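You operate a simulated robot arm through the tools that you are given. There is no shell and no other tool.

You run a simulated robot arm. Do the job below in one go: nothing can be reset, and whatever is moved stays where it is left.

TASK
Raise the red stop, shift it up to the clamped profile's end, lock it and zero its display.

Only the result counts: the job must be done as asked and must still hold three seconds after the hand-in. Knocking over, shifting, dropping, spilling or breaking anything else fails it.

THE ROBOT
A 6-joint arm with a two-finger parallel gripper, fixed in place. Base frame: the origin is on the floor under the middle of its stand, x ahead of it, y to its left, z up. Readings come in m, rad, newtons and seconds.
With the tool pointing down near the work surface it reaches from about 0.34 to 0.76 m from the base axis. Its first joint turns from -1.152 to 1.152 rad. Payload 2.45 kg.
The TCP is the grasp point between the finger pads, 0.024 m short of the fingertips. In the tool frame z runs along the fingers and y along their closing line. Largest opening 0.068 m; finger width 0.017, thickness 0.01; the body of the gripper, 0.04 by 0.07 m, starts 0.041 m behind the TCP.
Orientation is that of the tool frame in the base frame, as a unit quaternion [x, y, z, w]. With the fingers straight down and closing along the base's y, the tool's x points along the base's -x, its y along +y and its z along -z.

THE INTERFACE
- The arm moves only by the tool jog_arm. Its argument "series" is a list of rows, each a list of 7 numbers: the shift along the tool's x, y, z in units of 25 mm (1.0 is 25 mm), then the turn, a rotation vector about the tool's x, y, z in units of 5 degrees (1.0 is 5 degrees), then the opening, from 0 (shut) to 1 (fully open). In form: [[x, y, z, ax, ay, az, grip], ...]. A call has 1 to 20 rows; each row shifts and turns the commanded pose from where the row before left it, along the tool's axes as they then stand. A call with a number of a shift or a turn outside -1 to 1 is refused whole. A row lasts 0.2 s, in which the tool goes at most 0.05 m and 0.15 rad; a call with a longer step from one row to the next is refused whole, and so is a gripper value outside its range. Where a pose cannot be reached the arm comes as near as it can. A force on the tool above 90 N (or 10 N above the force at the start of the call, whichever is more), or a blocked arm, ends the call early, and 0.2 s more pass. Each finger travels about 0.108 m/s and halts on what it meets, pressing with about 44 N; the grip force reading is that of the motor and also rises with nothing between the fingers. The clock runs only during rows and for 0.2 s after the last one: add rows that do not move to give the fingers time. The reply holds the time, the measured pose of the TCP, the force on the tool along the base axes, the opening and the grip force, in the units named above and with some noise, with the torque about the TCP (base axes, N m) and any sound that the robot's microphone picked up.
- Cameras (640 x 400 px; columns grow to the right, rows downward): "scene" is fixed at [0.1632, 0.4042, 1.4822]; the picture's right is [-0.82, -0.57, 0.00], its down [-0.23, 0.33, -0.91] and it looks along [0.52, -0.75, -0.41] (base axes); focal length 349 px, centre (320, 200). "wrist" rides on the gripper at [0.084, 0.011, -0.075] in the tool frame; the picture's right is [-0.13, 0.99, 0.00], its down [-0.60, -0.08, -0.79] and it looks along [-0.79, -0.10, 0.61] (tool axes); focal length 251 px, centre (320, 200). There is no depth. A picture from a camera that has moved, and an enlarged one, comes with that camera's place and axes in the base frame and with its lens.
- capture(camera): a new picture of that camera. It takes no simulated time.
- zoom(camera, box): a new picture of the part [left, top, right, bottom] of that camera's present view, enlarged. It takes no simulated time.
- sign_off(): hands the job in; it is judged then, once.

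Nothing tells you positions but the pictures and the camera data. Unless the task says otherwise, let go and move clear before handing in.

The tools are called after ">>>" as name(argument=value, ...) on one line, values as JSON. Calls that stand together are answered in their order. jog_arm: Moves the arm, as the interface text tells. Its arguments: {"type":"object","properties":{"series":{"type":"array","items":{"type":"array","items":{"type":"number"}}}},"required":["series"]} The other tools are called the same way: capture (camera) takes a picture; zoom (camera, box) takes an enlarged picture of a part of a camera's view; sign_off () hands the job in.

At the start:

```text
clock: 0.0
position: [0.4627, -0.1972, 1.2665]
tcp_rot: [0.0, 1.0, 0.0, 0.0]
ft_force: [0.4, 0.8, 0.7]
wrist_torque: [0.0, 0.04, 0.03]
width: 0.0681
gripper_force: 0.1
```

scene: 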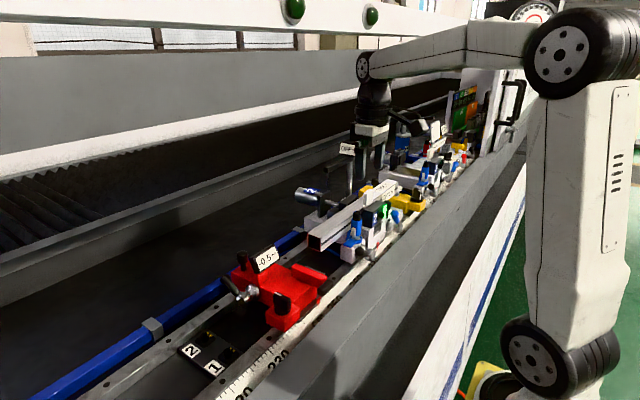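
wrist: 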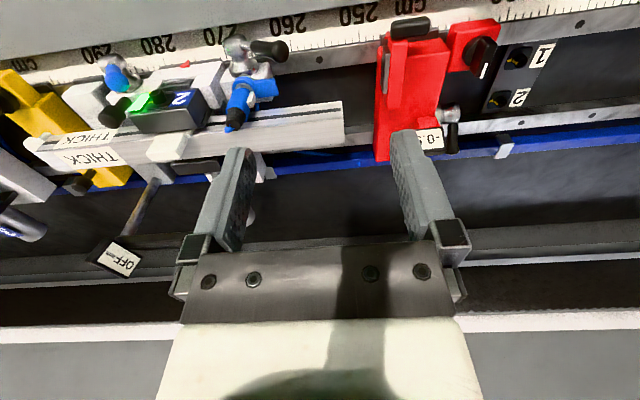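

I see a red stop on a rail with a ruler, and a clamped profile to the side of it. I'll zoom in with both cameras to understand the mechanism before moving.

>>> zoom(camera="scene", box=[160, 230, 360, 355])

>>> zoom(camera="wrist", box=[340, 0, 580, 150])

>>> zoom(camera="scene", box=[290, 100, 490, 225])

>>> zoom(camera="wrist", box=[0, 20, 360, 245])

```text
3.20 times, centred on (260, 292) of scene
camera zoom: at [0.1632, 0.4042, 1.4822], right [-0.82, -0.57, 0.0], down [-0.23, 0.33, -0.91], along [0.52, -0.75, -0.41], focal length 1116 px, centre (512, -96)
```

zoom: 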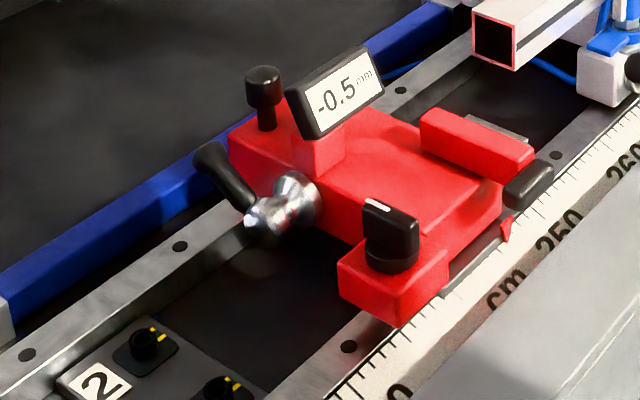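

```text
2.67 times, centred on (460, 75) of wrist
camera zoom: at [0.3777, -0.1869, 1.3402], right [0.13, 0.99, 0.0], down [0.6, -0.08, 0.79], along [0.79, -0.1, -0.61], focal length 670 px, centre (-53, 533)
```

zoom: 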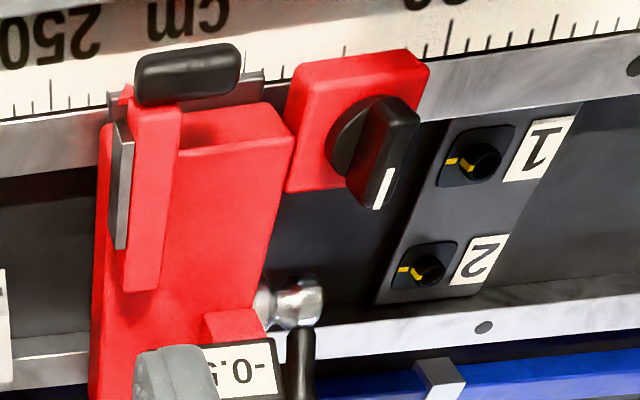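

```text
3.20 times, centred on (390, 162) of scene
camera zoom: at [0.1632, 0.4042, 1.4822], right [-0.82, -0.57, 0.0], down [-0.23, 0.33, -0.91], along [0.52, -0.75, -0.41], focal length 1116 px, centre (96, 320)
```

zoom: 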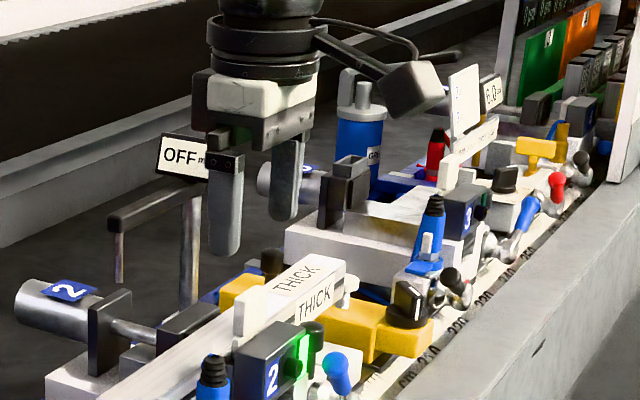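

```text
1.78 times, centred on (180, 132) of wrist
camera zoom: at [0.3777, -0.1869, 1.3402], right [0.13, 0.99, 0.0], down [0.6, -0.08, 0.79], along [0.79, -0.1, -0.61], focal length 447 px, centre (569, 320)
```

zoom: 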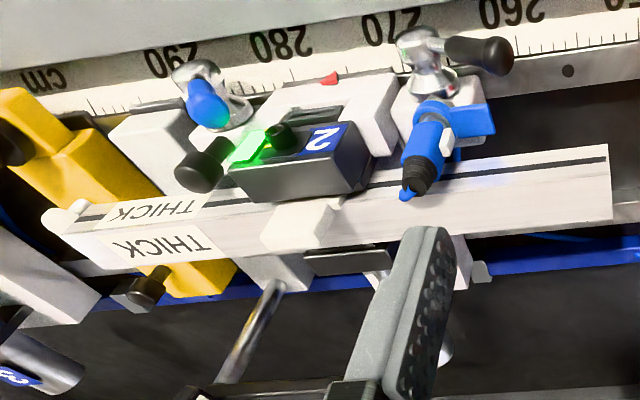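

The stop carriage sits near x 0.50–0.66, y about -0.05, and the profile end is at about (0.585, -0.18, 1.048). I'll zoom in further to identify each control.

>>> zoom(camera="scene", box=[215, 240, 295, 290])

>>> zoom(camera="scene", box=[260, 255, 340, 305])

>>> zoom(camera="scene", box=[255, 285, 335, 335])

>>> zoom(camera="scene", box=[290, 190, 430, 278])

>>> zoom(camera="scene", box=[160, 320, 320, 400])

```text
8.00 times, centred on (255, 265) of scene
camera zoom: at [0.1632, 0.4042, 1.4822], right [-0.82, -0.57, 0.0], down [-0.23, 0.33, -0.91], along [0.52, -0.75, -0.41], focal length 2791 px, centre (840, -320)
```

zoom: 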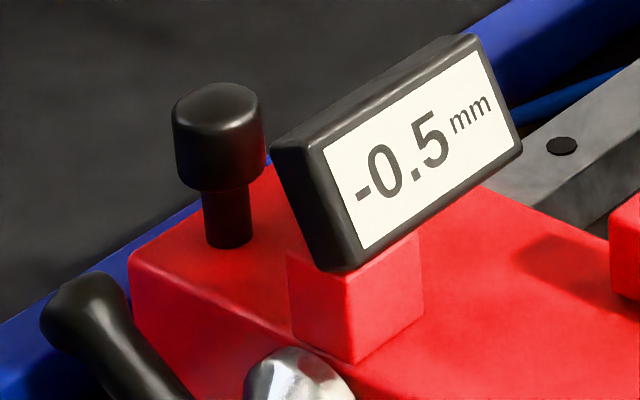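

```text
8.00 times, centred on (300, 280) of scene
camera zoom: at [0.1632, 0.4042, 1.4822], right [-0.82, -0.57, 0.0], down [-0.23, 0.33, -0.91], along [0.52, -0.75, -0.41], focal length 2791 px, centre (480, -440)
```

zoom: 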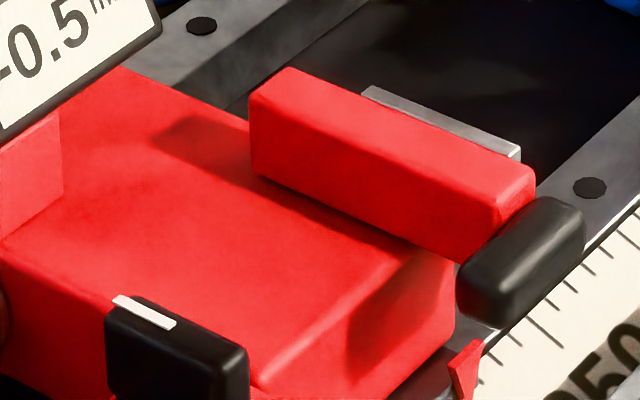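

```text
8.00 times, centred on (295, 310) of scene
camera zoom: at [0.1632, 0.4042, 1.4822], right [-0.82, -0.57, 0.0], down [-0.23, 0.33, -0.91], along [0.52, -0.75, -0.41], focal length 2791 px, centre (520, -680)
```

zoom: 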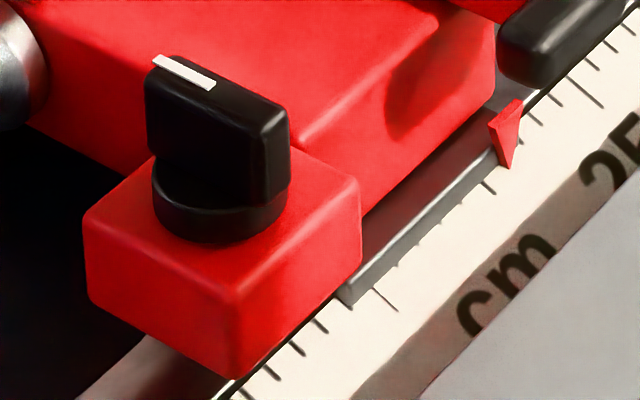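

```text
4.55 times, centred on (360, 234) of scene
camera zoom: at [0.1632, 0.4042, 1.4822], right [-0.82, -0.57, 0.0], down [-0.23, 0.33, -0.91], along [0.52, -0.75, -0.41], focal length 1586 px, centre (138, 46)
```

zoom: 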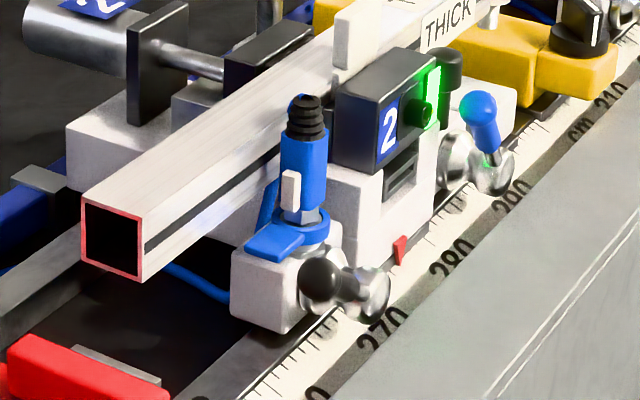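

```text
4.00 times, centred on (240, 360) of scene
camera zoom: at [0.1632, 0.4042, 1.4822], right [-0.82, -0.57, 0.0], down [-0.23, 0.33, -0.91], along [0.52, -0.75, -0.41], focal length 1396 px, centre (640, -440)
```

zoom: 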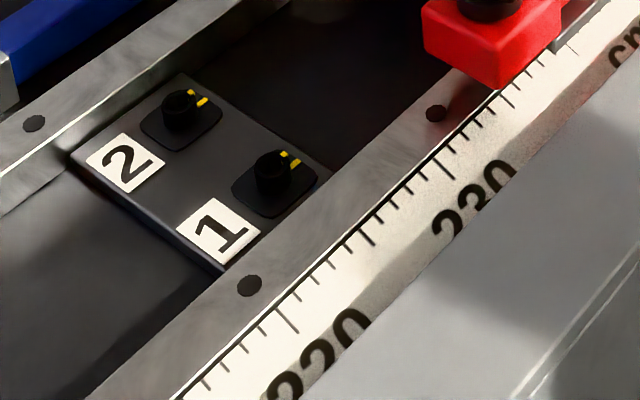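

Now I'll move the wrist camera over to the +y side of the stop, staying well above everything, for a closer look at the display, lever and knobs.

>>> jog_arm(series=[[0.08, 0.93, 0.2, 0, 0, 0, 1], [0.08, 0.93, 0.2, 0, 0, 0, 1], [0.08, 0.93, 0.2, 0, 0, 0, 1], [0.08, 0.93, 0.2, 0, 0, 0, 1], [0.08, 0.93, 0.2, 0, 0, 0, 1], [0.08, 0.93, 0.2, 0, 0, 0, 1], [0.08, 0.93, 0.2, 0, 0, 0, 1], [0.08, 0.93, 0.2, 0, 0, 0, 1], [0.08, 0.93, 0.2, 0, 0, 0, 1], [0.08, 0.93, 0.2, 0, 0, 0, 1], [0.08, 0.93, 0.2, 0, 0, 0, 1]])

>>> capture(camera="wrist")

>>> capture(camera="scene")

```text
clock: 2.4
position: [0.4406, 0.0573, 1.2118]
tcp_rot: [0.0, 1.0, -0.001, 0.0]
ft_force: [0.3, -0.9, 0.4]
wrist_torque: [0.01, 0.02, 0.0]
width: 0.0682
gripper_force: 0.2
```

```text
taken
camera wrist: at [0.3561, 0.0686, 1.2854], right [0.13, 0.99, 0.0], down [0.6, -0.08, 0.79], along [0.79, -0.1, -0.61], focal length 251 px, centre (320, 200)
```

wrist: 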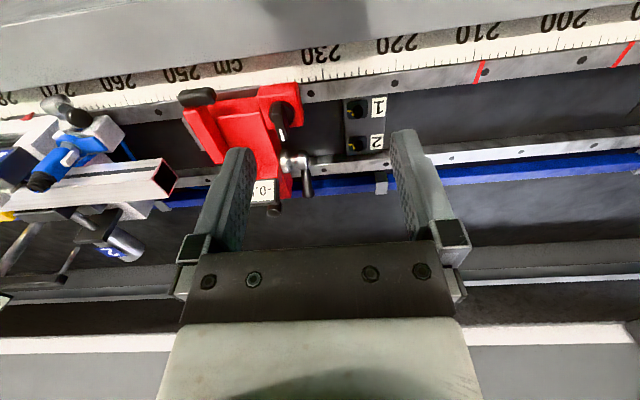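

```text
taken
```

scene: 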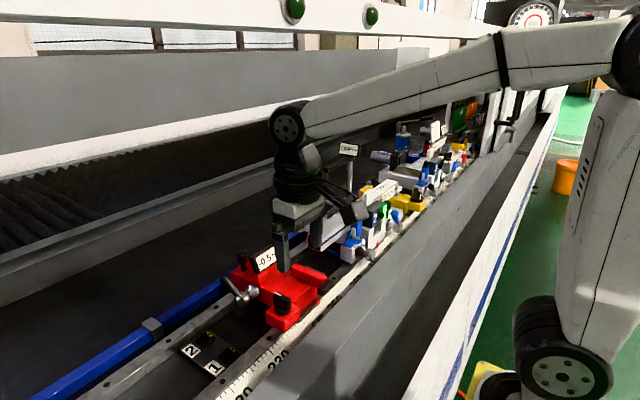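

>>> zoom(camera="wrist", box=[160, 70, 400, 220])

>>> zoom(camera="wrist", box=[240, 70, 340, 132])

>>> zoom(camera="wrist", box=[240, 140, 340, 220])

>>> zoom(camera="wrist", box=[170, 80, 250, 130])

```text
2.67 times, centred on (280, 145) of wrist
camera zoom: at [0.3561, 0.0686, 1.2854], right [0.13, 0.99, 0.0], down [0.6, -0.08, 0.79], along [0.79, -0.1, -0.61], focal length 670 px, centre (427, 347)
```

zoom: 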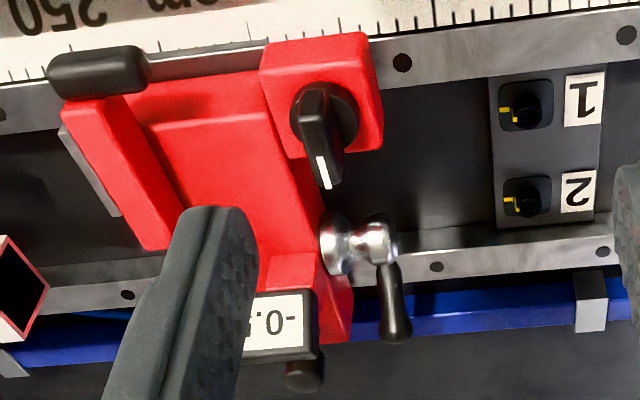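

```text
6.40 times, centred on (290, 101) of wrist
camera zoom: at [0.3561, 0.0686, 1.2854], right [0.13, 0.99, 0.0], down [0.6, -0.08, 0.79], along [0.79, -0.1, -0.61], focal length 1609 px, centre (512, 834)
```

zoom: 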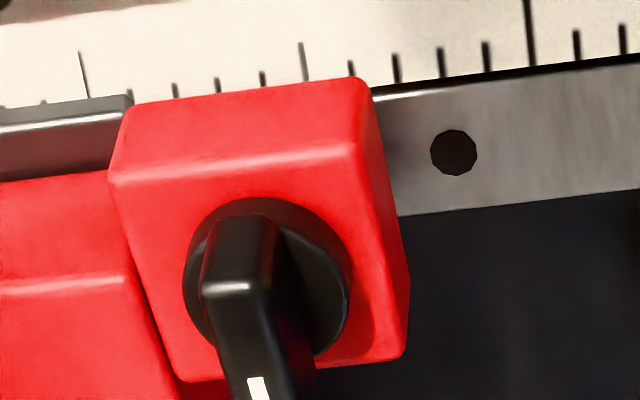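

```text
5.00 times, centred on (290, 180) of wrist
camera zoom: at [0.3561, 0.0686, 1.2854], right [0.13, 0.99, 0.0], down [0.6, -0.08, 0.79], along [0.79, -0.1, -0.61], focal length 1257 px, centre (470, 300)
```

zoom: 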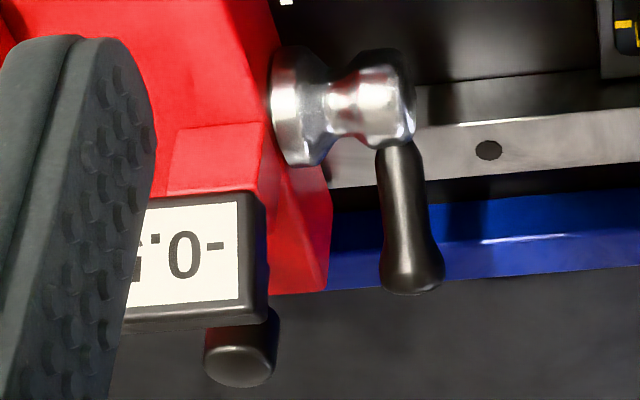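

```text
8.00 times, centred on (210, 105) of wrist
camera zoom: at [0.3561, 0.0686, 1.2854], right [0.13, 0.99, 0.0], down [0.6, -0.08, 0.79], along [0.79, -0.1, -0.61], focal length 2012 px, centre (1200, 960)
```

zoom: 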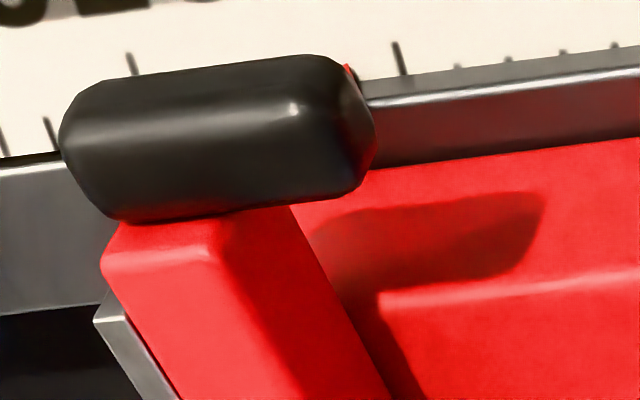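

The rail top is at about z 0.947. The tilting red bar has its black grip at about (0.498, -0.098, 1.009), with what looks like a hinge at its far end. I'll move the camera closer to check the grip and hinge.

>>> jog_arm(series=[[0.17, -0.9, 0.41, 0, 0, 0, 1], [0.17, -0.9, 0.41, 0, 0, 0, 1], [0.17, -0.9, 0.41, 0, 0, 0, 1], [0.17, -0.9, 0.41, 0, 0, 0, 1], [0.17, -0.9, 0.41, 0, 0, 0, 1], [0.17, -0.9, 0.41, 0, 0, 0, 1], [0.17, -0.9, 0.41, 0, 0, 0, 1]])

>>> capture(camera="wrist")

>>> zoom(camera="wrist", box=[230, 70, 430, 195])

>>> zoom(camera="scene", box=[200, 180, 420, 320])

```text
clock: 4.0
position: [0.4105, -0.1023, 1.14]
tcp_rot: [-0.001, 1.0, 0.0, 0.001]
ft_force: [0.4, -0.7, 0.8]
wrist_torque: [0.01, -0.01, 0.01]
width: 0.0678
gripper_force: 0.1
```

```text
taken
camera wrist: at [0.326, -0.0904, 1.2135], right [0.13, 0.99, 0.0], down [0.6, -0.08, 0.79], along [0.79, -0.1, -0.61], focal length 251 px, centre (320, 200)
```

wrist: 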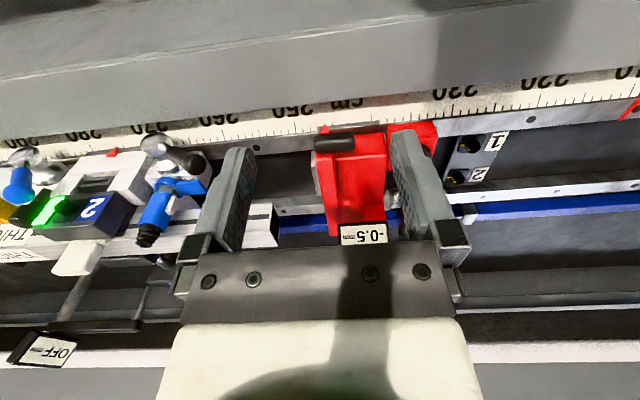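

```text
3.20 times, centred on (330, 132) of wrist
camera zoom: at [0.326, -0.0904, 1.2135], right [0.13, 0.99, 0.0], down [0.6, -0.08, 0.79], along [0.79, -0.1, -0.61], focal length 805 px, centre (288, 416)
```

zoom: 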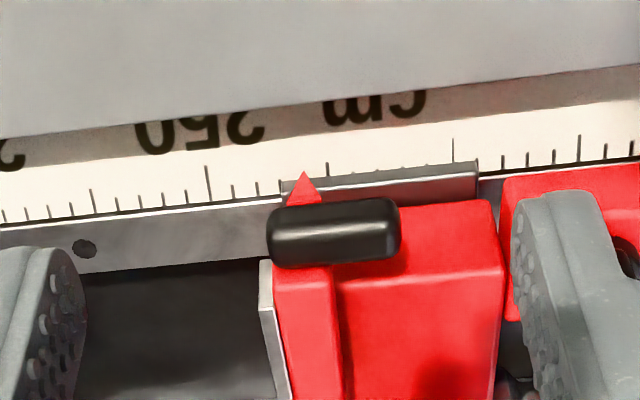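

```text
2.86 times, centred on (310, 250) of scene
camera zoom: at [0.1632, 0.4042, 1.4822], right [-0.82, -0.57, 0.0], down [-0.23, 0.33, -0.91], along [0.52, -0.75, -0.41], focal length 997 px, centre (349, 57)
```

zoom: 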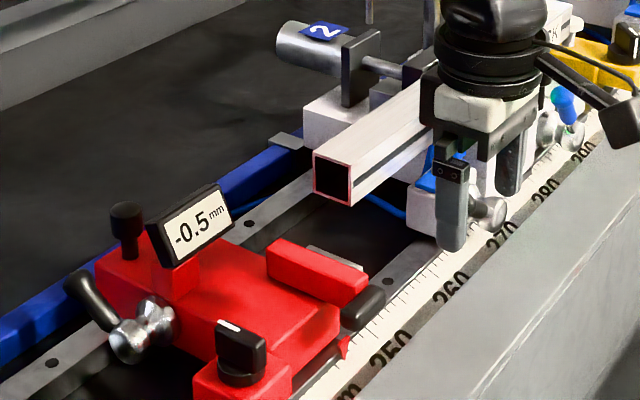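

The bar's grip handle is about 42 mm long along y, centred near (0.498, -0.097, 1.008), and the plate face is at y≈-0.123. I'll move above the handle and check alignment before gripping its two ends.

>>> jog_arm(series=[[-0.875, 0.05, 0.4, 0, 0, 0, 1], [-0.875, 0.05, 0.4, 0, 0, 0, 1], [-0.875, 0.05, 0.4, 0, 0, 0, 1], [-0.875, 0.05, 0.4, 0, 0, 0, 1], [0, 0, 0.6, 0, 0, 0, 1], [0, 0, 0.6, 0, 0, 0, 1]])

>>> capture(camera="wrist")

>>> zoom(camera="scene", box=[240, 200, 400, 320])

```text
clock: 5.4
position: [0.4984, -0.0949, 1.0697]
tcp_rot: [0.0, 1.0, 0.0, 0.0]
ft_force: [-0.3, 0.9, -0.1]
wrist_torque: [-0.01, 0.01, -0.01]
width: 0.0682
gripper_force: 0.0
```

```text
taken
camera wrist: at [0.4139, -0.0845, 1.1438], right [0.13, 0.99, 0.0], down [0.6, -0.08, 0.79], along [0.79, -0.1, -0.61], focal length 251 px, centre (320, 200)
```

wrist: 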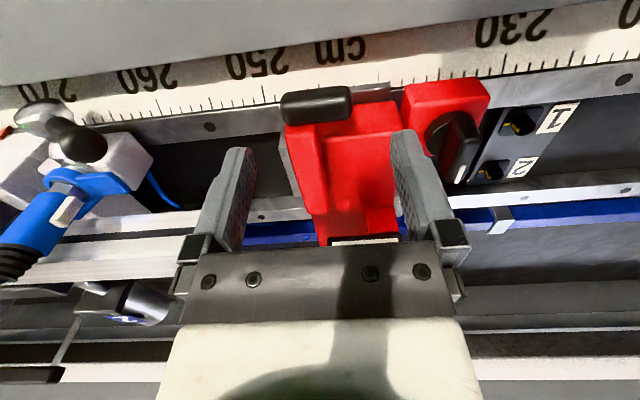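

```text
3.33 times, centred on (320, 260) of scene
camera zoom: at [0.1632, 0.4042, 1.4822], right [-0.82, -0.57, 0.0], down [-0.23, 0.33, -0.91], along [0.52, -0.75, -0.41], focal length 1163 px, centre (320, 0)
```

zoom: 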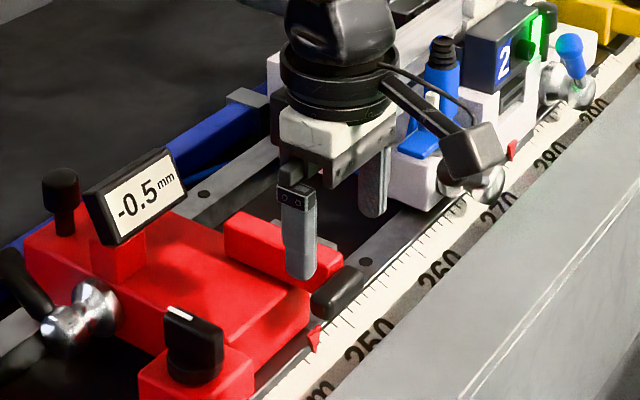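

The handle still resolves to (0.498, -0.097, 1.008). I'll descend so the fingertips straddle it and then close.

>>> jog_arm(series=[[0, -0.1, 0.65, 0, 0, 0, 1], [0, 0, 0.65, 0, 0, 0, 1], [0, 0, 0.65, 0, 0, 0, 1], [0, 0, 0, 0, 0, 0, 1]])

>>> capture(camera="wrist")

>>> zoom(camera="scene", box=[260, 220, 380, 310])

```text
clock: 6.4
position: [0.4979, -0.0986, 1.0214]
tcp_rot: [0.001, 1.0, -0.001, -0.001]
ft_force: [-0.1, -0.3, 0.3]
wrist_torque: [-0.02, -0.03, 0.01]
width: 0.0682
gripper_force: 0.1
```

```text
taken
camera wrist: at [0.4145, -0.0869, 1.0949], right [0.13, 0.99, 0.0], down [0.6, -0.08, 0.79], along [0.79, -0.1, -0.61], focal length 251 px, centre (320, 200)
```

wrist: 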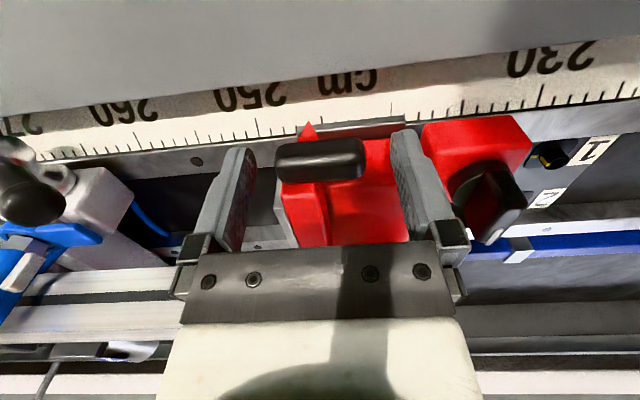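

```text
4.44 times, centred on (320, 265) of scene
camera zoom: at [0.1632, 0.4042, 1.4822], right [-0.82, -0.57, 0.0], down [-0.23, 0.33, -0.91], along [0.52, -0.75, -0.41], focal length 1551 px, centre (320, -89)
```

zoom: 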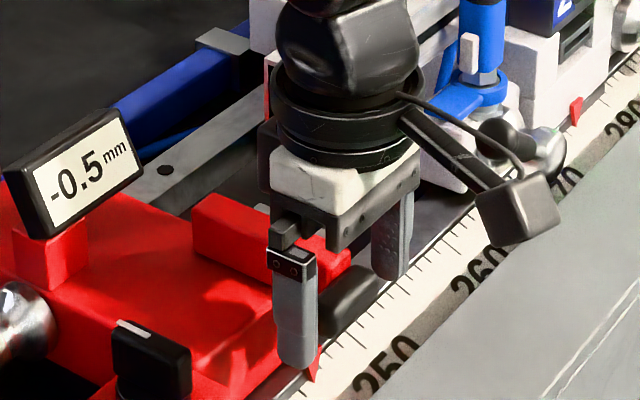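

The handle is centred between the fingers. I'll close on it.

>>> jog_arm(series=[[0, 0.03, 0, 0, 0, 0, 0.75], [0, 0, 0, 0, 0, 0, 0.65], [0, 0, 0, 0, 0, 0, 0.55], [0, 0, 0, 0, 0, 0, 0.5], [0, 0, 0, 0, 0, 0, 0.5]])

>>> zoom(camera="scene", box=[220, 220, 380, 320])

```text
clock: 7.6
position: [0.4999, -0.098, 1.0208]
tcp_rot: [0.0, 1.0, -0.001, 0.0]
ft_force: [0.3, -10.2, -3.3]
wrist_torque: [-0.61, 0.16, -0.05]
width: 0.0438
gripper_force: 45.0
```

```text
4.00 times, centred on (300, 270) of scene
camera zoom: at [0.1633, 0.4039, 1.4823], right [-0.82, -0.57, 0.0], down [-0.23, 0.33, -0.91], along [0.52, -0.75, -0.41], focal length 1396 px, centre (400, -80)
```

zoom: 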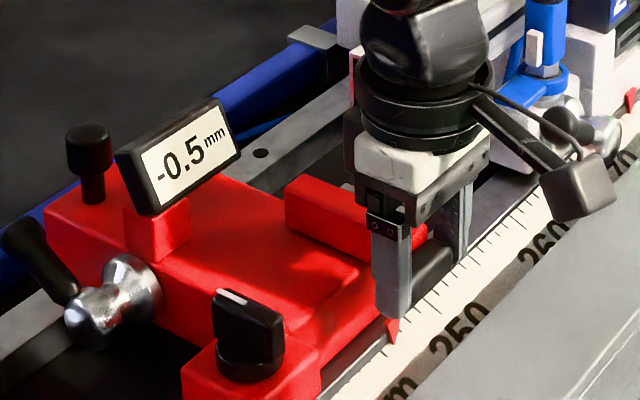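

The grip holds the handle at 43.8 mm. I'll start lifting gently to see whether the bar pivots, and watch the forces.

>>> jog_arm(series=[[0, 0, -0.2, 0, 0, 0, 0.5], [-0.02, 0, -0.2, 0, 0, 0, 0.5], [-0.03, 0, -0.2, 0, 0, 0, 0.5], [0, 0, 0, 0, 0, 0, 0.5]])

>>> zoom(camera="scene", box=[220, 220, 380, 320])

>>> zoom(camera="wrist", box=[200, 90, 440, 260])

```text
clock: 8.6
position: [0.4995, -0.097, 1.0356]
tcp_rot: [0.0, 1.0, -0.001, -0.001]
ft_force: [0.1, -11.0, -16.3]
wrist_torque: [-0.21, 1.27, -0.07]
width: 0.0436
gripper_force: 45.2
```

```text
4.00 times, centred on (300, 270) of scene
camera zoom: at [0.1635, 0.4038, 1.4823], right [-0.82, -0.57, 0.0], down [-0.23, 0.33, -0.91], along [0.52, -0.75, -0.41], focal length 1396 px, centre (400, -80)
```

zoom: 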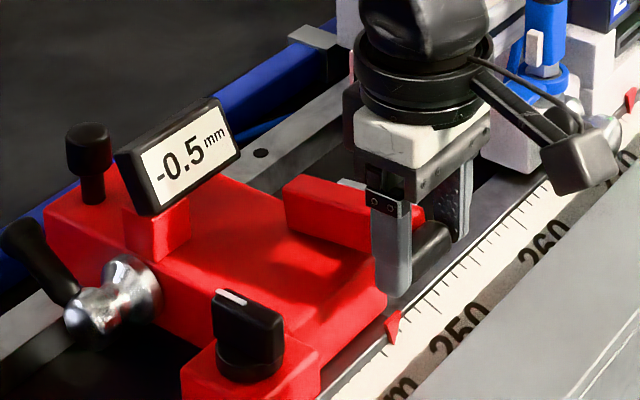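

```text
2.35 times, centred on (320, 175) of wrist
camera zoom: at [0.4148, -0.0866, 1.11], right [0.13, 0.99, 0.0], down [0.61, -0.08, 0.79], along [0.78, -0.1, -0.61], focal length 592 px, centre (320, 259)
```

zoom: 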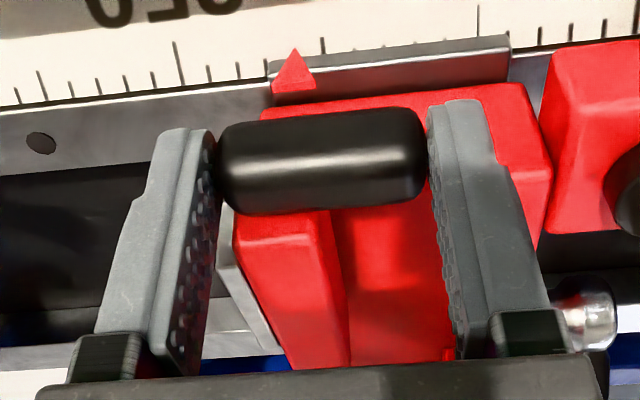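

The bar lifts along with the handle, so it does hinge at its far end. I'll follow the arc in stages.

>>> jog_arm(series=[[-0.07, -0.01, -0.295, 0, 0, 0, 0.5], [-0.09, -0.01, -0.29, 0, 0, 0, 0.5], [-0.12, 0, -0.28, 0, 0, 0, 0.5], [-0.14, 0, -0.27, 0, 0, 0, 0.5], [0, 0, 0, 0, 0, 0, 0.5]])

>>> zoom(camera="scene", box=[220, 200, 380, 300])

>>> zoom(camera="wrist", box=[200, 90, 440, 260])

```text
clock: 9.8
position: [0.5094, -0.0967, 1.0633]
tcp_rot: [0.0, 1.0, 0.0, -0.002]
ft_force: [-1.9, -1.2, -17.6]
wrist_torque: [-0.04, 1.24, -0.26]
width: 0.0438
gripper_force: 45.1
```

```text
4.00 times, centred on (300, 250) of scene
camera zoom: at [0.1635, 0.4041, 1.4822], right [-0.82, -0.57, 0.0], down [-0.23, 0.33, -0.91], along [0.52, -0.75, -0.41], focal length 1396 px, centre (400, 0)
```

zoom: 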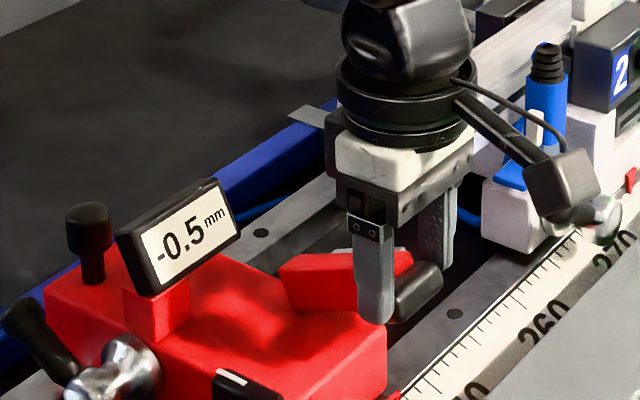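

```text
2.35 times, centred on (320, 175) of wrist
camera zoom: at [0.4255, -0.0865, 1.1379], right [0.13, 0.99, 0.0], down [0.61, -0.08, 0.79], along [0.78, -0.1, -0.61], focal length 592 px, centre (320, 259)
```

zoom: 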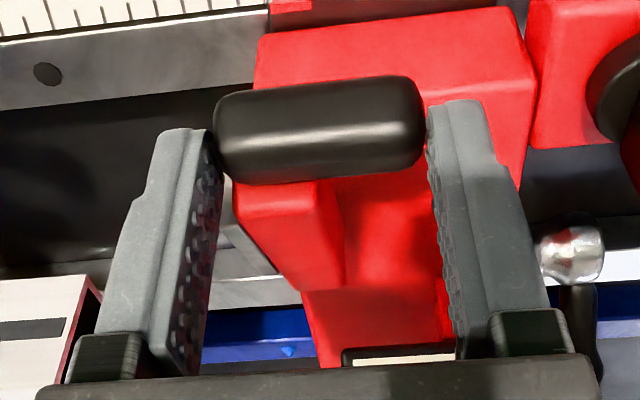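

The bar is pivoting, but the torsional friction at the pads is making the handle slip toward the fingertips. I'll lower it again, tilt the tool and regrip, so the gripper can turn along with the bar.

>>> jog_arm(series=[[0.14, 0, 0.27, 0, 0, 0, 0.5], [0.12, 0, 0.28, 0, 0, 0, 0.5], [0.09, 0, 0.29, 0, 0, 0, 0.5], [0.07, 0, 0.295, 0, 0, 0, 0.5], [0.03, 0, 0.2, 0, 0, 0, 0.5], [0, 0, 0, 0, 0, 0, 0.5]])

>>> zoom(camera="scene", box=[220, 200, 380, 300])

>>> zoom(camera="wrist", box=[200, 90, 440, 260])

```text
clock: 11.2
position: [0.4969, -0.0984, 1.0283]
tcp_rot: [0.0, 1.0, 0.0, -0.004]
ft_force: [3.9, 3.3, -7.8]
wrist_torque: [-0.14, 0.43, -0.02]
width: 0.0438
gripper_force: 38.8
```

```text
4.00 times, centred on (300, 250) of scene
camera zoom: at [0.1635, 0.4043, 1.4821], right [-0.82, -0.57, 0.0], down [-0.23, 0.33, -0.91], along [0.52, -0.75, -0.41], focal length 1396 px, centre (400, 0)
```

zoom: 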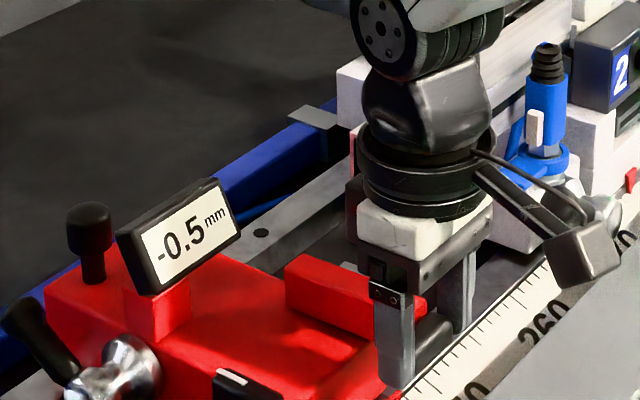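

```text
2.35 times, centred on (320, 175) of wrist
camera zoom: at [0.4133, -0.0868, 1.1034], right [0.13, 0.99, 0.0], down [0.61, -0.08, 0.79], along [0.78, -0.1, -0.62], focal length 592 px, centre (320, 259)
```

zoom: 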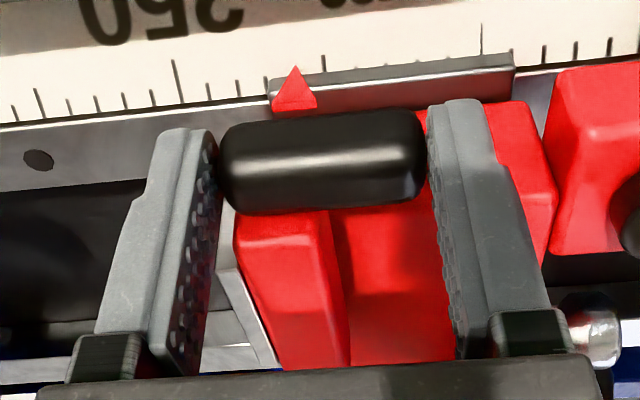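

The handle is back down at rest. I'll open, shift slightly and tilt the tool 40° so the fingers point forward and down.

>>> jog_arm(series=[[0, 0, 0, 0, 0, 0, 1], [0, 0, 0, 0, 0, 0, 1], [0.32, 0.04, 0.38, 0, 0, 0, 1], [0, 0, 0, 0, -1, 0, 1], [0, 0, 0, 0, -1, 0, 1], [0, 0, 0, 0, -1, 0, 1], [0, 0, 0, 0, -1, 0, 1], [0, 0, 0, 0, -1, 0, 1], [0, 0, 0, 0, -1, 0, 1], [0, 0, 0, 0, -1, 0, 1], [0, 0, 0, 0, -1, 0, 1], [0, 0, 0, 0, 0, 0, 1]])

>>> capture(camera="wrist")

>>> zoom(camera="scene", box=[220, 200, 380, 300])

```text
clock: 13.8
position: [0.4909, -0.0944, 1.0226]
tcp_rot: [-0.003, 0.939, 0.0, 0.344]
ft_force: [-0.3, -0.6, -0.8]
wrist_torque: [0.02, 0.01, -0.01]
width: 0.0682
gripper_force: 0.0
```

```text
taken
camera wrist: at [0.3783, -0.0844, 1.024], right [0.09, 0.99, 0.08], down [-0.05, -0.08, 1.0], along [0.99, -0.09, 0.04], focal length 251 px, centre (320, 200)
```

wrist: 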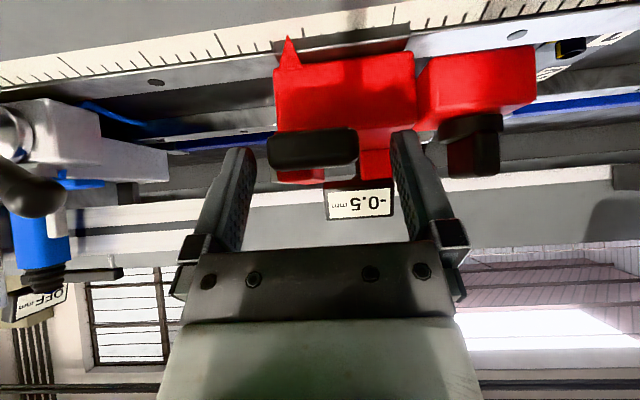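

```text
4.00 times, centred on (300, 250) of scene
camera zoom: at [0.1632, 0.4043, 1.4822], right [-0.82, -0.57, 0.0], down [-0.23, 0.33, -0.91], along [0.52, -0.75, -0.41], focal length 1396 px, centre (400, 0)
```

zoom: 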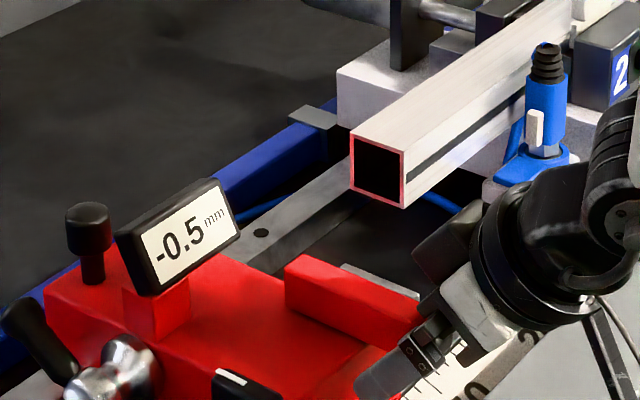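

The tilted pose was reached. I'll centre on the handle and close.

>>> jog_arm(series=[[0.2, -0.1, 0.12, 0, 0, 0, 1], [0, 0, 0, 0, 0, 0, 0.8], [0, 0, 0, 0, 0, 0, 0.7], [0, 0, 0, 0, 0, 0, 0.6], [0, 0, 0, 0, 0, 0, 0.5], [0, 0, 0, 0, 0, 0, 0.5]])

>>> zoom(camera="wrist", box=[200, 60, 440, 220])

>>> zoom(camera="scene", box=[220, 200, 380, 300])

```text
clock: 15.2
position: [0.4893, -0.0986, 1.017]
tcp_rot: [-0.001, 0.939, 0.001, 0.343]
ft_force: [1.0, 14.9, 1.7]
wrist_torque: [0.2, -0.24, 0.05]
width: 0.046
gripper_force: 7.4
```

```text
2.50 times, centred on (320, 140) of wrist
camera zoom: at [0.3758, -0.0876, 1.0184], right [0.1, 0.99, 0.08], down [-0.05, -0.08, 1.0], along [0.99, -0.1, 0.04], focal length 629 px, centre (320, 350)
```

zoom: 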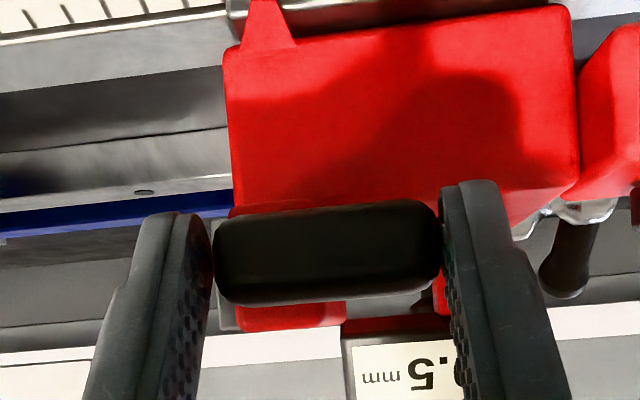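

```text
4.00 times, centred on (300, 250) of scene
camera zoom: at [0.1632, 0.4047, 1.482], right [-0.82, -0.57, 0.0], down [-0.23, 0.33, -0.91], along [0.52, -0.75, -0.41], focal length 1396 px, centre (400, 0)
```

zoom: 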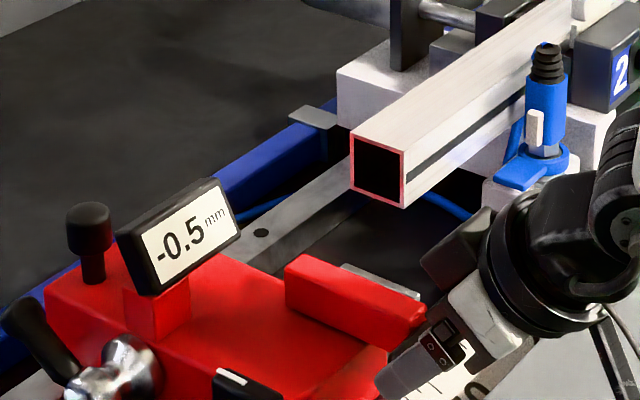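

Only one finger is touching so far, so I'll nudge 1 mm in +y and let the grip close fully.

>>> jog_arm(series=[[0, 0.04, 0, 0, 0, 0, 0.4], [0, 0.02, 0, 0, 0, 0, 0.4], [0, 0, 0, 0, 0, 0, 0.4], [0, 0, 0, 0, 0, 0, 0.4]])

```text
clock: 16.2
position: [0.4896, -0.0971, 1.0165]
tcp_rot: [0.0, 0.94, -0.001, 0.342]
ft_force: [4.9, 8.2, -1.6]
wrist_torque: [0.17, 0.0, 0.58]
width: 0.0439
gripper_force: 45.3
```

The grip is firm now. I'll follow the hinge arc with the tool turning along with the bar, starting with the first 20°.

>>> jog_arm(series=[[-0.248, 0, -0.227, 0, 1, 0, 0.4], [-0.248, 0, -0.227, 0, 1, 0, 0.4], [-0.248, 0, -0.227, 0, 1, 0, 0.4], [-0.248, 0, -0.227, 0, 1, 0, 0.4], [0, 0, 0, 0, 0, 0, 0.4]])

>>> zoom(camera="wrist", box=[200, 60, 440, 220])

>>> zoom(camera="scene", box=[220, 200, 380, 300])

```text
clock: 17.4
position: [0.4998, -0.096, 1.045]
tcp_rot: [-0.003, 0.978, 0.007, 0.206]
ft_force: [8.1, -25.1, -0.4]
wrist_torque: [-0.5, -0.38, -0.13]
width: 0.0475
gripper_force: 12.5
out of reach, approached as far as the arm can: row 3
```

```text
2.50 times, centred on (320, 140) of wrist
camera zoom: at [0.3925, -0.0864, 1.0801], right [0.11, 0.99, 0.06], down [0.24, -0.09, 0.97], along [0.97, -0.09, -0.24], focal length 629 px, centre (320, 350)
```

zoom: 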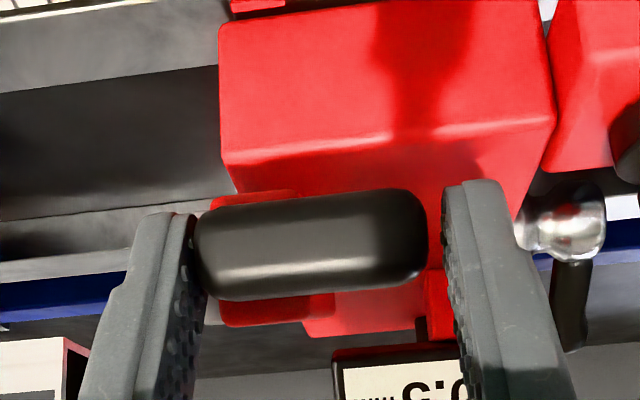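

```text
4.00 times, centred on (300, 250) of scene
camera zoom: at [0.1635, 0.4034, 1.4824], right [-0.82, -0.57, 0.0], down [-0.23, 0.33, -0.91], along [0.52, -0.75, -0.41], focal length 1396 px, centre (400, 0)
```

zoom: 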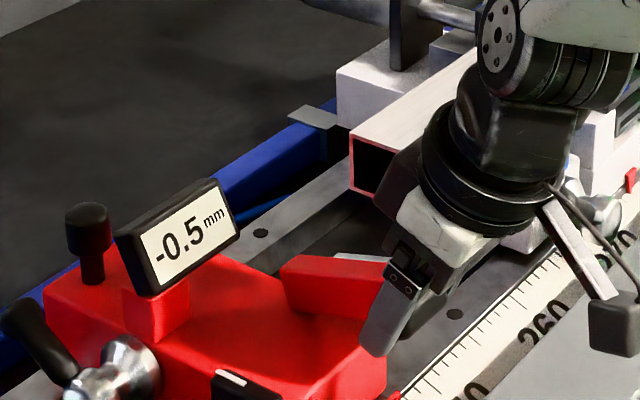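

The bar is at roughly 25°. One row reported out of reach and the grip went off-centre in y. I'll rebalance in y and let the grip close again before continuing.

>>> jog_arm(series=[[0, -0.03, 0, 0, 0, 0, 0.4], [0, -0.03, 0, 0, 0, 0, 0.4], [0, 0, 0, 0, 0, 0, 0.4], [0, 0, 0, 0, 0, 0, 0.4]])

>>> zoom(camera="wrist", box=[200, 60, 440, 220])

```text
clock: 18.4
position: [0.4969, -0.0983, 1.0435]
tcp_rot: [-0.003, 0.979, 0.008, 0.202]
ft_force: [8.7, -19.2, -2.0]
wrist_torque: [-0.85, -0.26, -0.42]
width: 0.044
gripper_force: 42.8
```

```text
2.50 times, centred on (320, 140) of wrist
camera zoom: at [0.3902, -0.0875, 1.079], right [0.11, 0.99, 0.07], down [0.24, -0.09, 0.97], along [0.96, -0.09, -0.25], focal length 629 px, centre (320, 350)
```

zoom: 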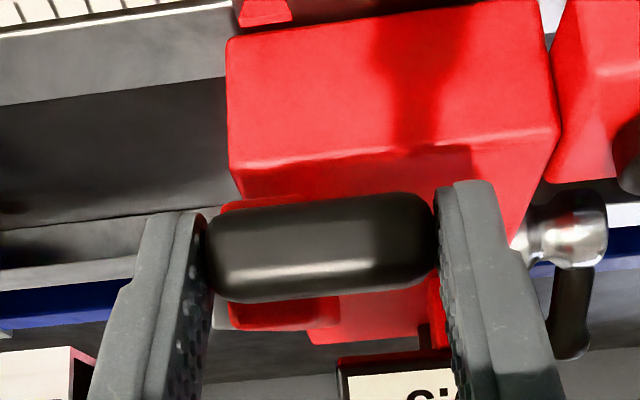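

>>> jog_arm(series=[[-0.05, -0.03, 0.02, 0, 0, 0, 0.4], [-0.248, 0, -0.227, 0, 1, 0, 0.4], [-0.248, 0, -0.227, 0, 1, 0, 0.4], [-0.248, 0, -0.227, 0, 1, 0, 0.4], [-0.248, 0, -0.227, 0, 1, 0, 0.4], [0, 0, 0, 0, 0, 0, 0.4]])

>>> zoom(camera="wrist", box=[200, 60, 440, 220])

>>> zoom(camera="scene", box=[220, 200, 380, 300])

```text
clock: 19.8
position: [0.5162, -0.0955, 1.0739]
tcp_rot: [-0.006, 1.0, 0.008, 0.027]
ft_force: [-5.0, -1.5, 16.0]
wrist_torque: [-1.06, -0.85, -0.56]
width: 0.0443
gripper_force: 44.7
```

```text
2.50 times, centred on (320, 140) of wrist
camera zoom: at [0.4272, -0.0878, 1.1427], right [0.12, 0.99, 0.02], down [0.56, -0.09, 0.82], along [0.82, -0.08, -0.57], focal length 629 px, centre (320, 350)
```

zoom: 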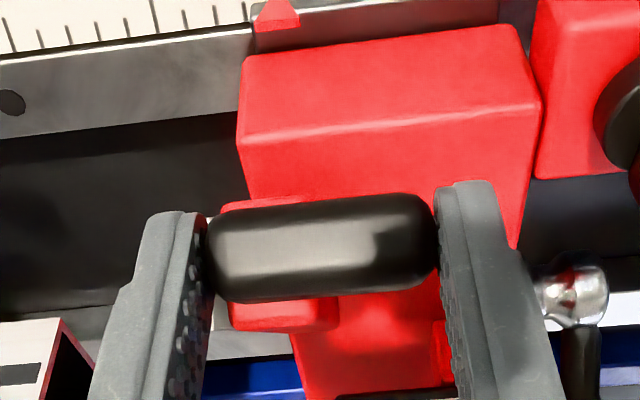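

```text
4.00 times, centred on (300, 250) of scene
camera zoom: at [0.1627, 0.4043, 1.4822], right [-0.82, -0.57, 0.0], down [-0.23, 0.33, -0.91], along [0.52, -0.75, -0.41], focal length 1396 px, centre (400, 0)
```

zoom: 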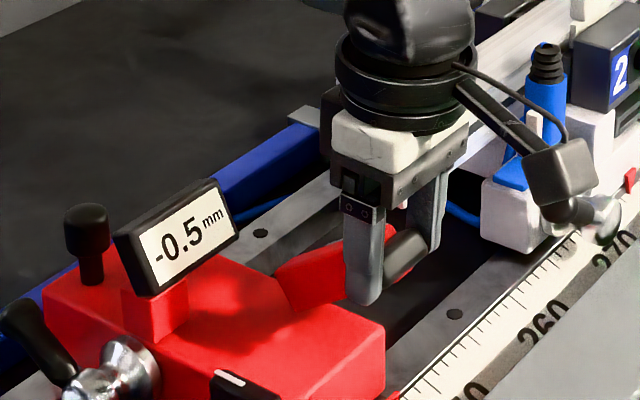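

The bar is up to about 40° with no slip. I'll continue around the arc.

>>> jog_arm(series=[[0.0, 0, -0.03, 0, 0, 0, 0.4], [-0.248, 0, -0.227, 0, 1, 0, 0.4], [-0.248, 0, -0.227, 0, 1, 0, 0.4], [-0.248, 0, -0.227, 0, 1, 0, 0.4], [-0.248, 0, -0.227, 0, 1, 0, 0.4], [-0.248, 0, -0.227, 0, 1, 0, 0.4], [0, 0, 0, 0, 0, 0, 0.4]])

>>> zoom(camera="wrist", box=[200, 60, 440, 220])

>>> zoom(camera="scene", box=[220, 200, 380, 300])

```text
clock: 21.4
position: [0.5498, -0.0964, 1.0985]
tcp_rot: [-0.007, 0.982, 0.007, -0.189]
ft_force: [6.2, 7.3, 15.1]
wrist_torque: [-0.65, -1.18, -0.35]
width: 0.0442
gripper_force: 45.1
```

```text
2.50 times, centred on (320, 140) of wrist
camera zoom: at [0.4991, -0.0879, 1.198], right [0.11, 0.99, -0.03], down [0.86, -0.08, 0.51], along [0.51, -0.08, -0.86], focal length 629 px, centre (320, 350)
```

zoom: 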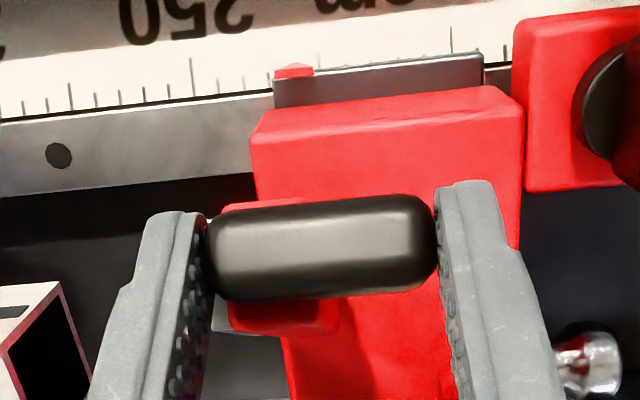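

```text
4.00 times, centred on (300, 250) of scene
camera zoom: at [0.1631, 0.4045, 1.4821], right [-0.82, -0.57, 0.0], down [-0.23, 0.33, -0.91], along [0.52, -0.75, -0.41], focal length 1396 px, centre (400, 0)
```

zoom: 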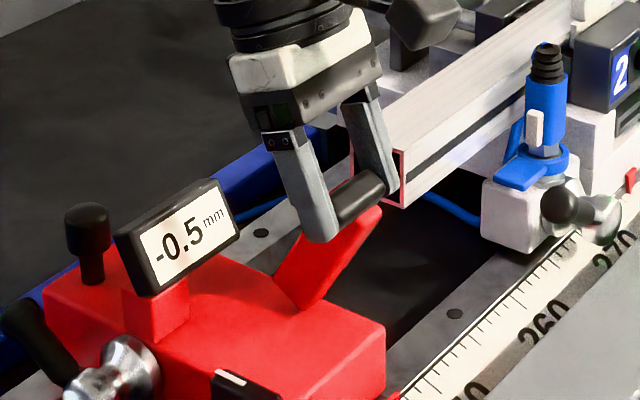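

The bar is at about 62°. I'll continue in the same way and watch for the end stop or latch.

>>> jog_arm(series=[[-0.248, 0, -0.227, 0, 1, 0, 0.4], [-0.248, 0, -0.227, 0, 1, 0, 0.4], [-0.248, 0, -0.227, 0, 1, 0, 0.4], [-0.248, 0, -0.227, 0, 1, 0, 0.4], [0, 0, 0, 0, 0, 0, 0.4]])

>>> zoom(camera="wrist", box=[200, 60, 440, 220])

>>> zoom(camera="scene", box=[220, 200, 380, 300])

```text
clock: 22.6
position: [0.5827, -0.0961, 1.1063]
tcp_rot: [-0.008, 0.934, 0.004, -0.358]
ft_force: [8.1, 0.7, 12.1]
wrist_torque: [-0.67, -0.81, -0.25]
width: 0.0442
gripper_force: 45.0
```

```text
2.50 times, centred on (320, 140) of wrist
camera zoom: at [0.5695, -0.0877, 1.2174], right [0.09, 0.99, -0.07], down [0.98, -0.07, 0.19], along [0.18, -0.09, -0.98], focal length 629 px, centre (320, 350)
```

zoom: 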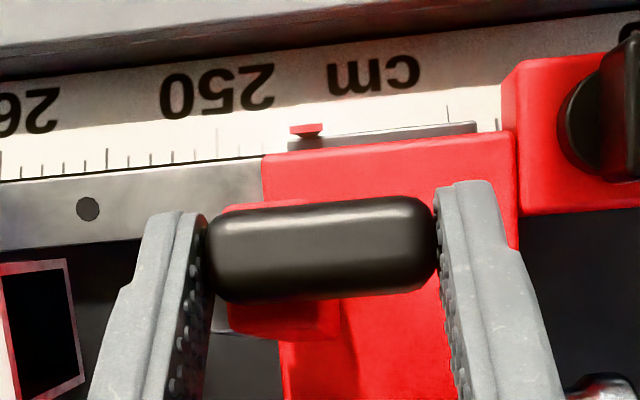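

```text
4.00 times, centred on (300, 250) of scene
camera zoom: at [0.1633, 0.4043, 1.4821], right [-0.82, -0.57, 0.0], down [-0.23, 0.33, -0.91], along [0.52, -0.75, -0.41], focal length 1396 px, centre (400, 0)
```

zoom: 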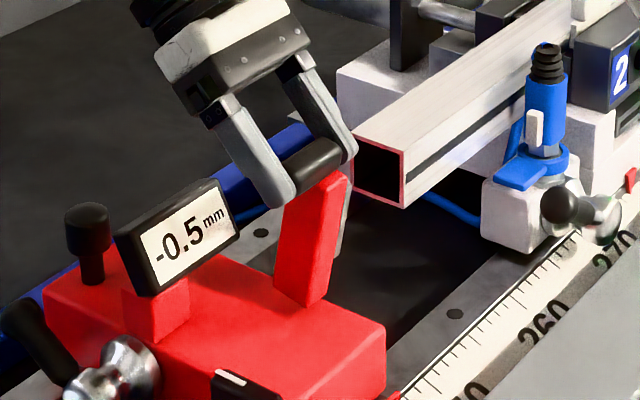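

About 82° now. I'll finish with smaller steps.

>>> jog_arm(series=[[-0.248, 0, -0.227, 0, 1, 0, 0.4], [-0.124, 0, -0.113, 0, 0.5, 0, 0.4], [0, 0, 0, 0, 0, 0, 0.4]])

>>> zoom(camera="scene", box=[220, 200, 380, 300])

```text
clock: 23.4
position: [0.5698, -0.0968, 1.0941]
tcp_rot: [-0.007, 0.909, 0.003, -0.416]
ft_force: [-1.5, -18.5, 31.2]
wrist_torque: [-0.88, -0.5, -0.27]
width: 0.044
gripper_force: 44.7
out of reach, approached as far as the arm can: row 1, 2
```

```text
4.00 times, centred on (300, 250) of scene
camera zoom: at [0.1626, 0.4037, 1.4824], right [-0.82, -0.57, 0.0], down [-0.23, 0.33, -0.91], along [0.52, -0.75, -0.41], focal length 1396 px, centre (400, 0)
```

zoom: 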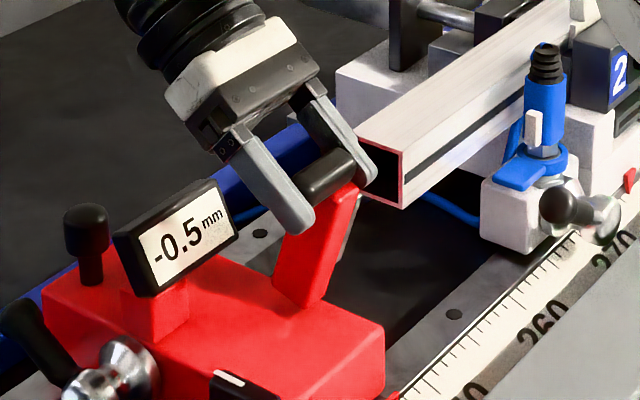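

The last rows exceeded the arm's reach at that tilt, and the bar came back a little. I'll reverse those rows and then finish with the tool less tilted.

>>> jog_arm(series=[[0.113, 0, 0.124, 0, -0.5, 0, 0.4], [0.227, 0, 0.248, 0, -1, 0, 0.4], [0, 0, 0, 0, 0, 0, 0.4]])

>>> zoom(camera="scene", box=[220, 200, 380, 300])

```text
clock: 24.2
position: [0.5584, -0.0964, 1.0912]
tcp_rot: [-0.008, 0.935, 0.004, -0.355]
ft_force: [8.8, -23.2, 3.5]
wrist_torque: [-1.29, -1.02, -0.41]
width: 0.0442
gripper_force: 45.2
```

```text
4.00 times, centred on (300, 250) of scene
camera zoom: at [0.1634, 0.4035, 1.4824], right [-0.82, -0.57, 0.0], down [-0.23, 0.33, -0.91], along [0.52, -0.75, -0.41], focal length 1396 px, centre (400, 0)
```

zoom: 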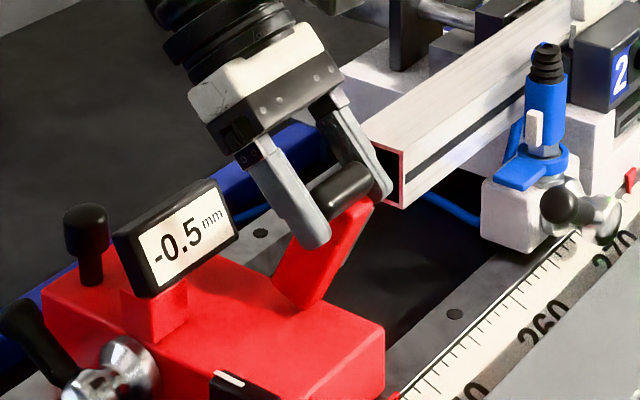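

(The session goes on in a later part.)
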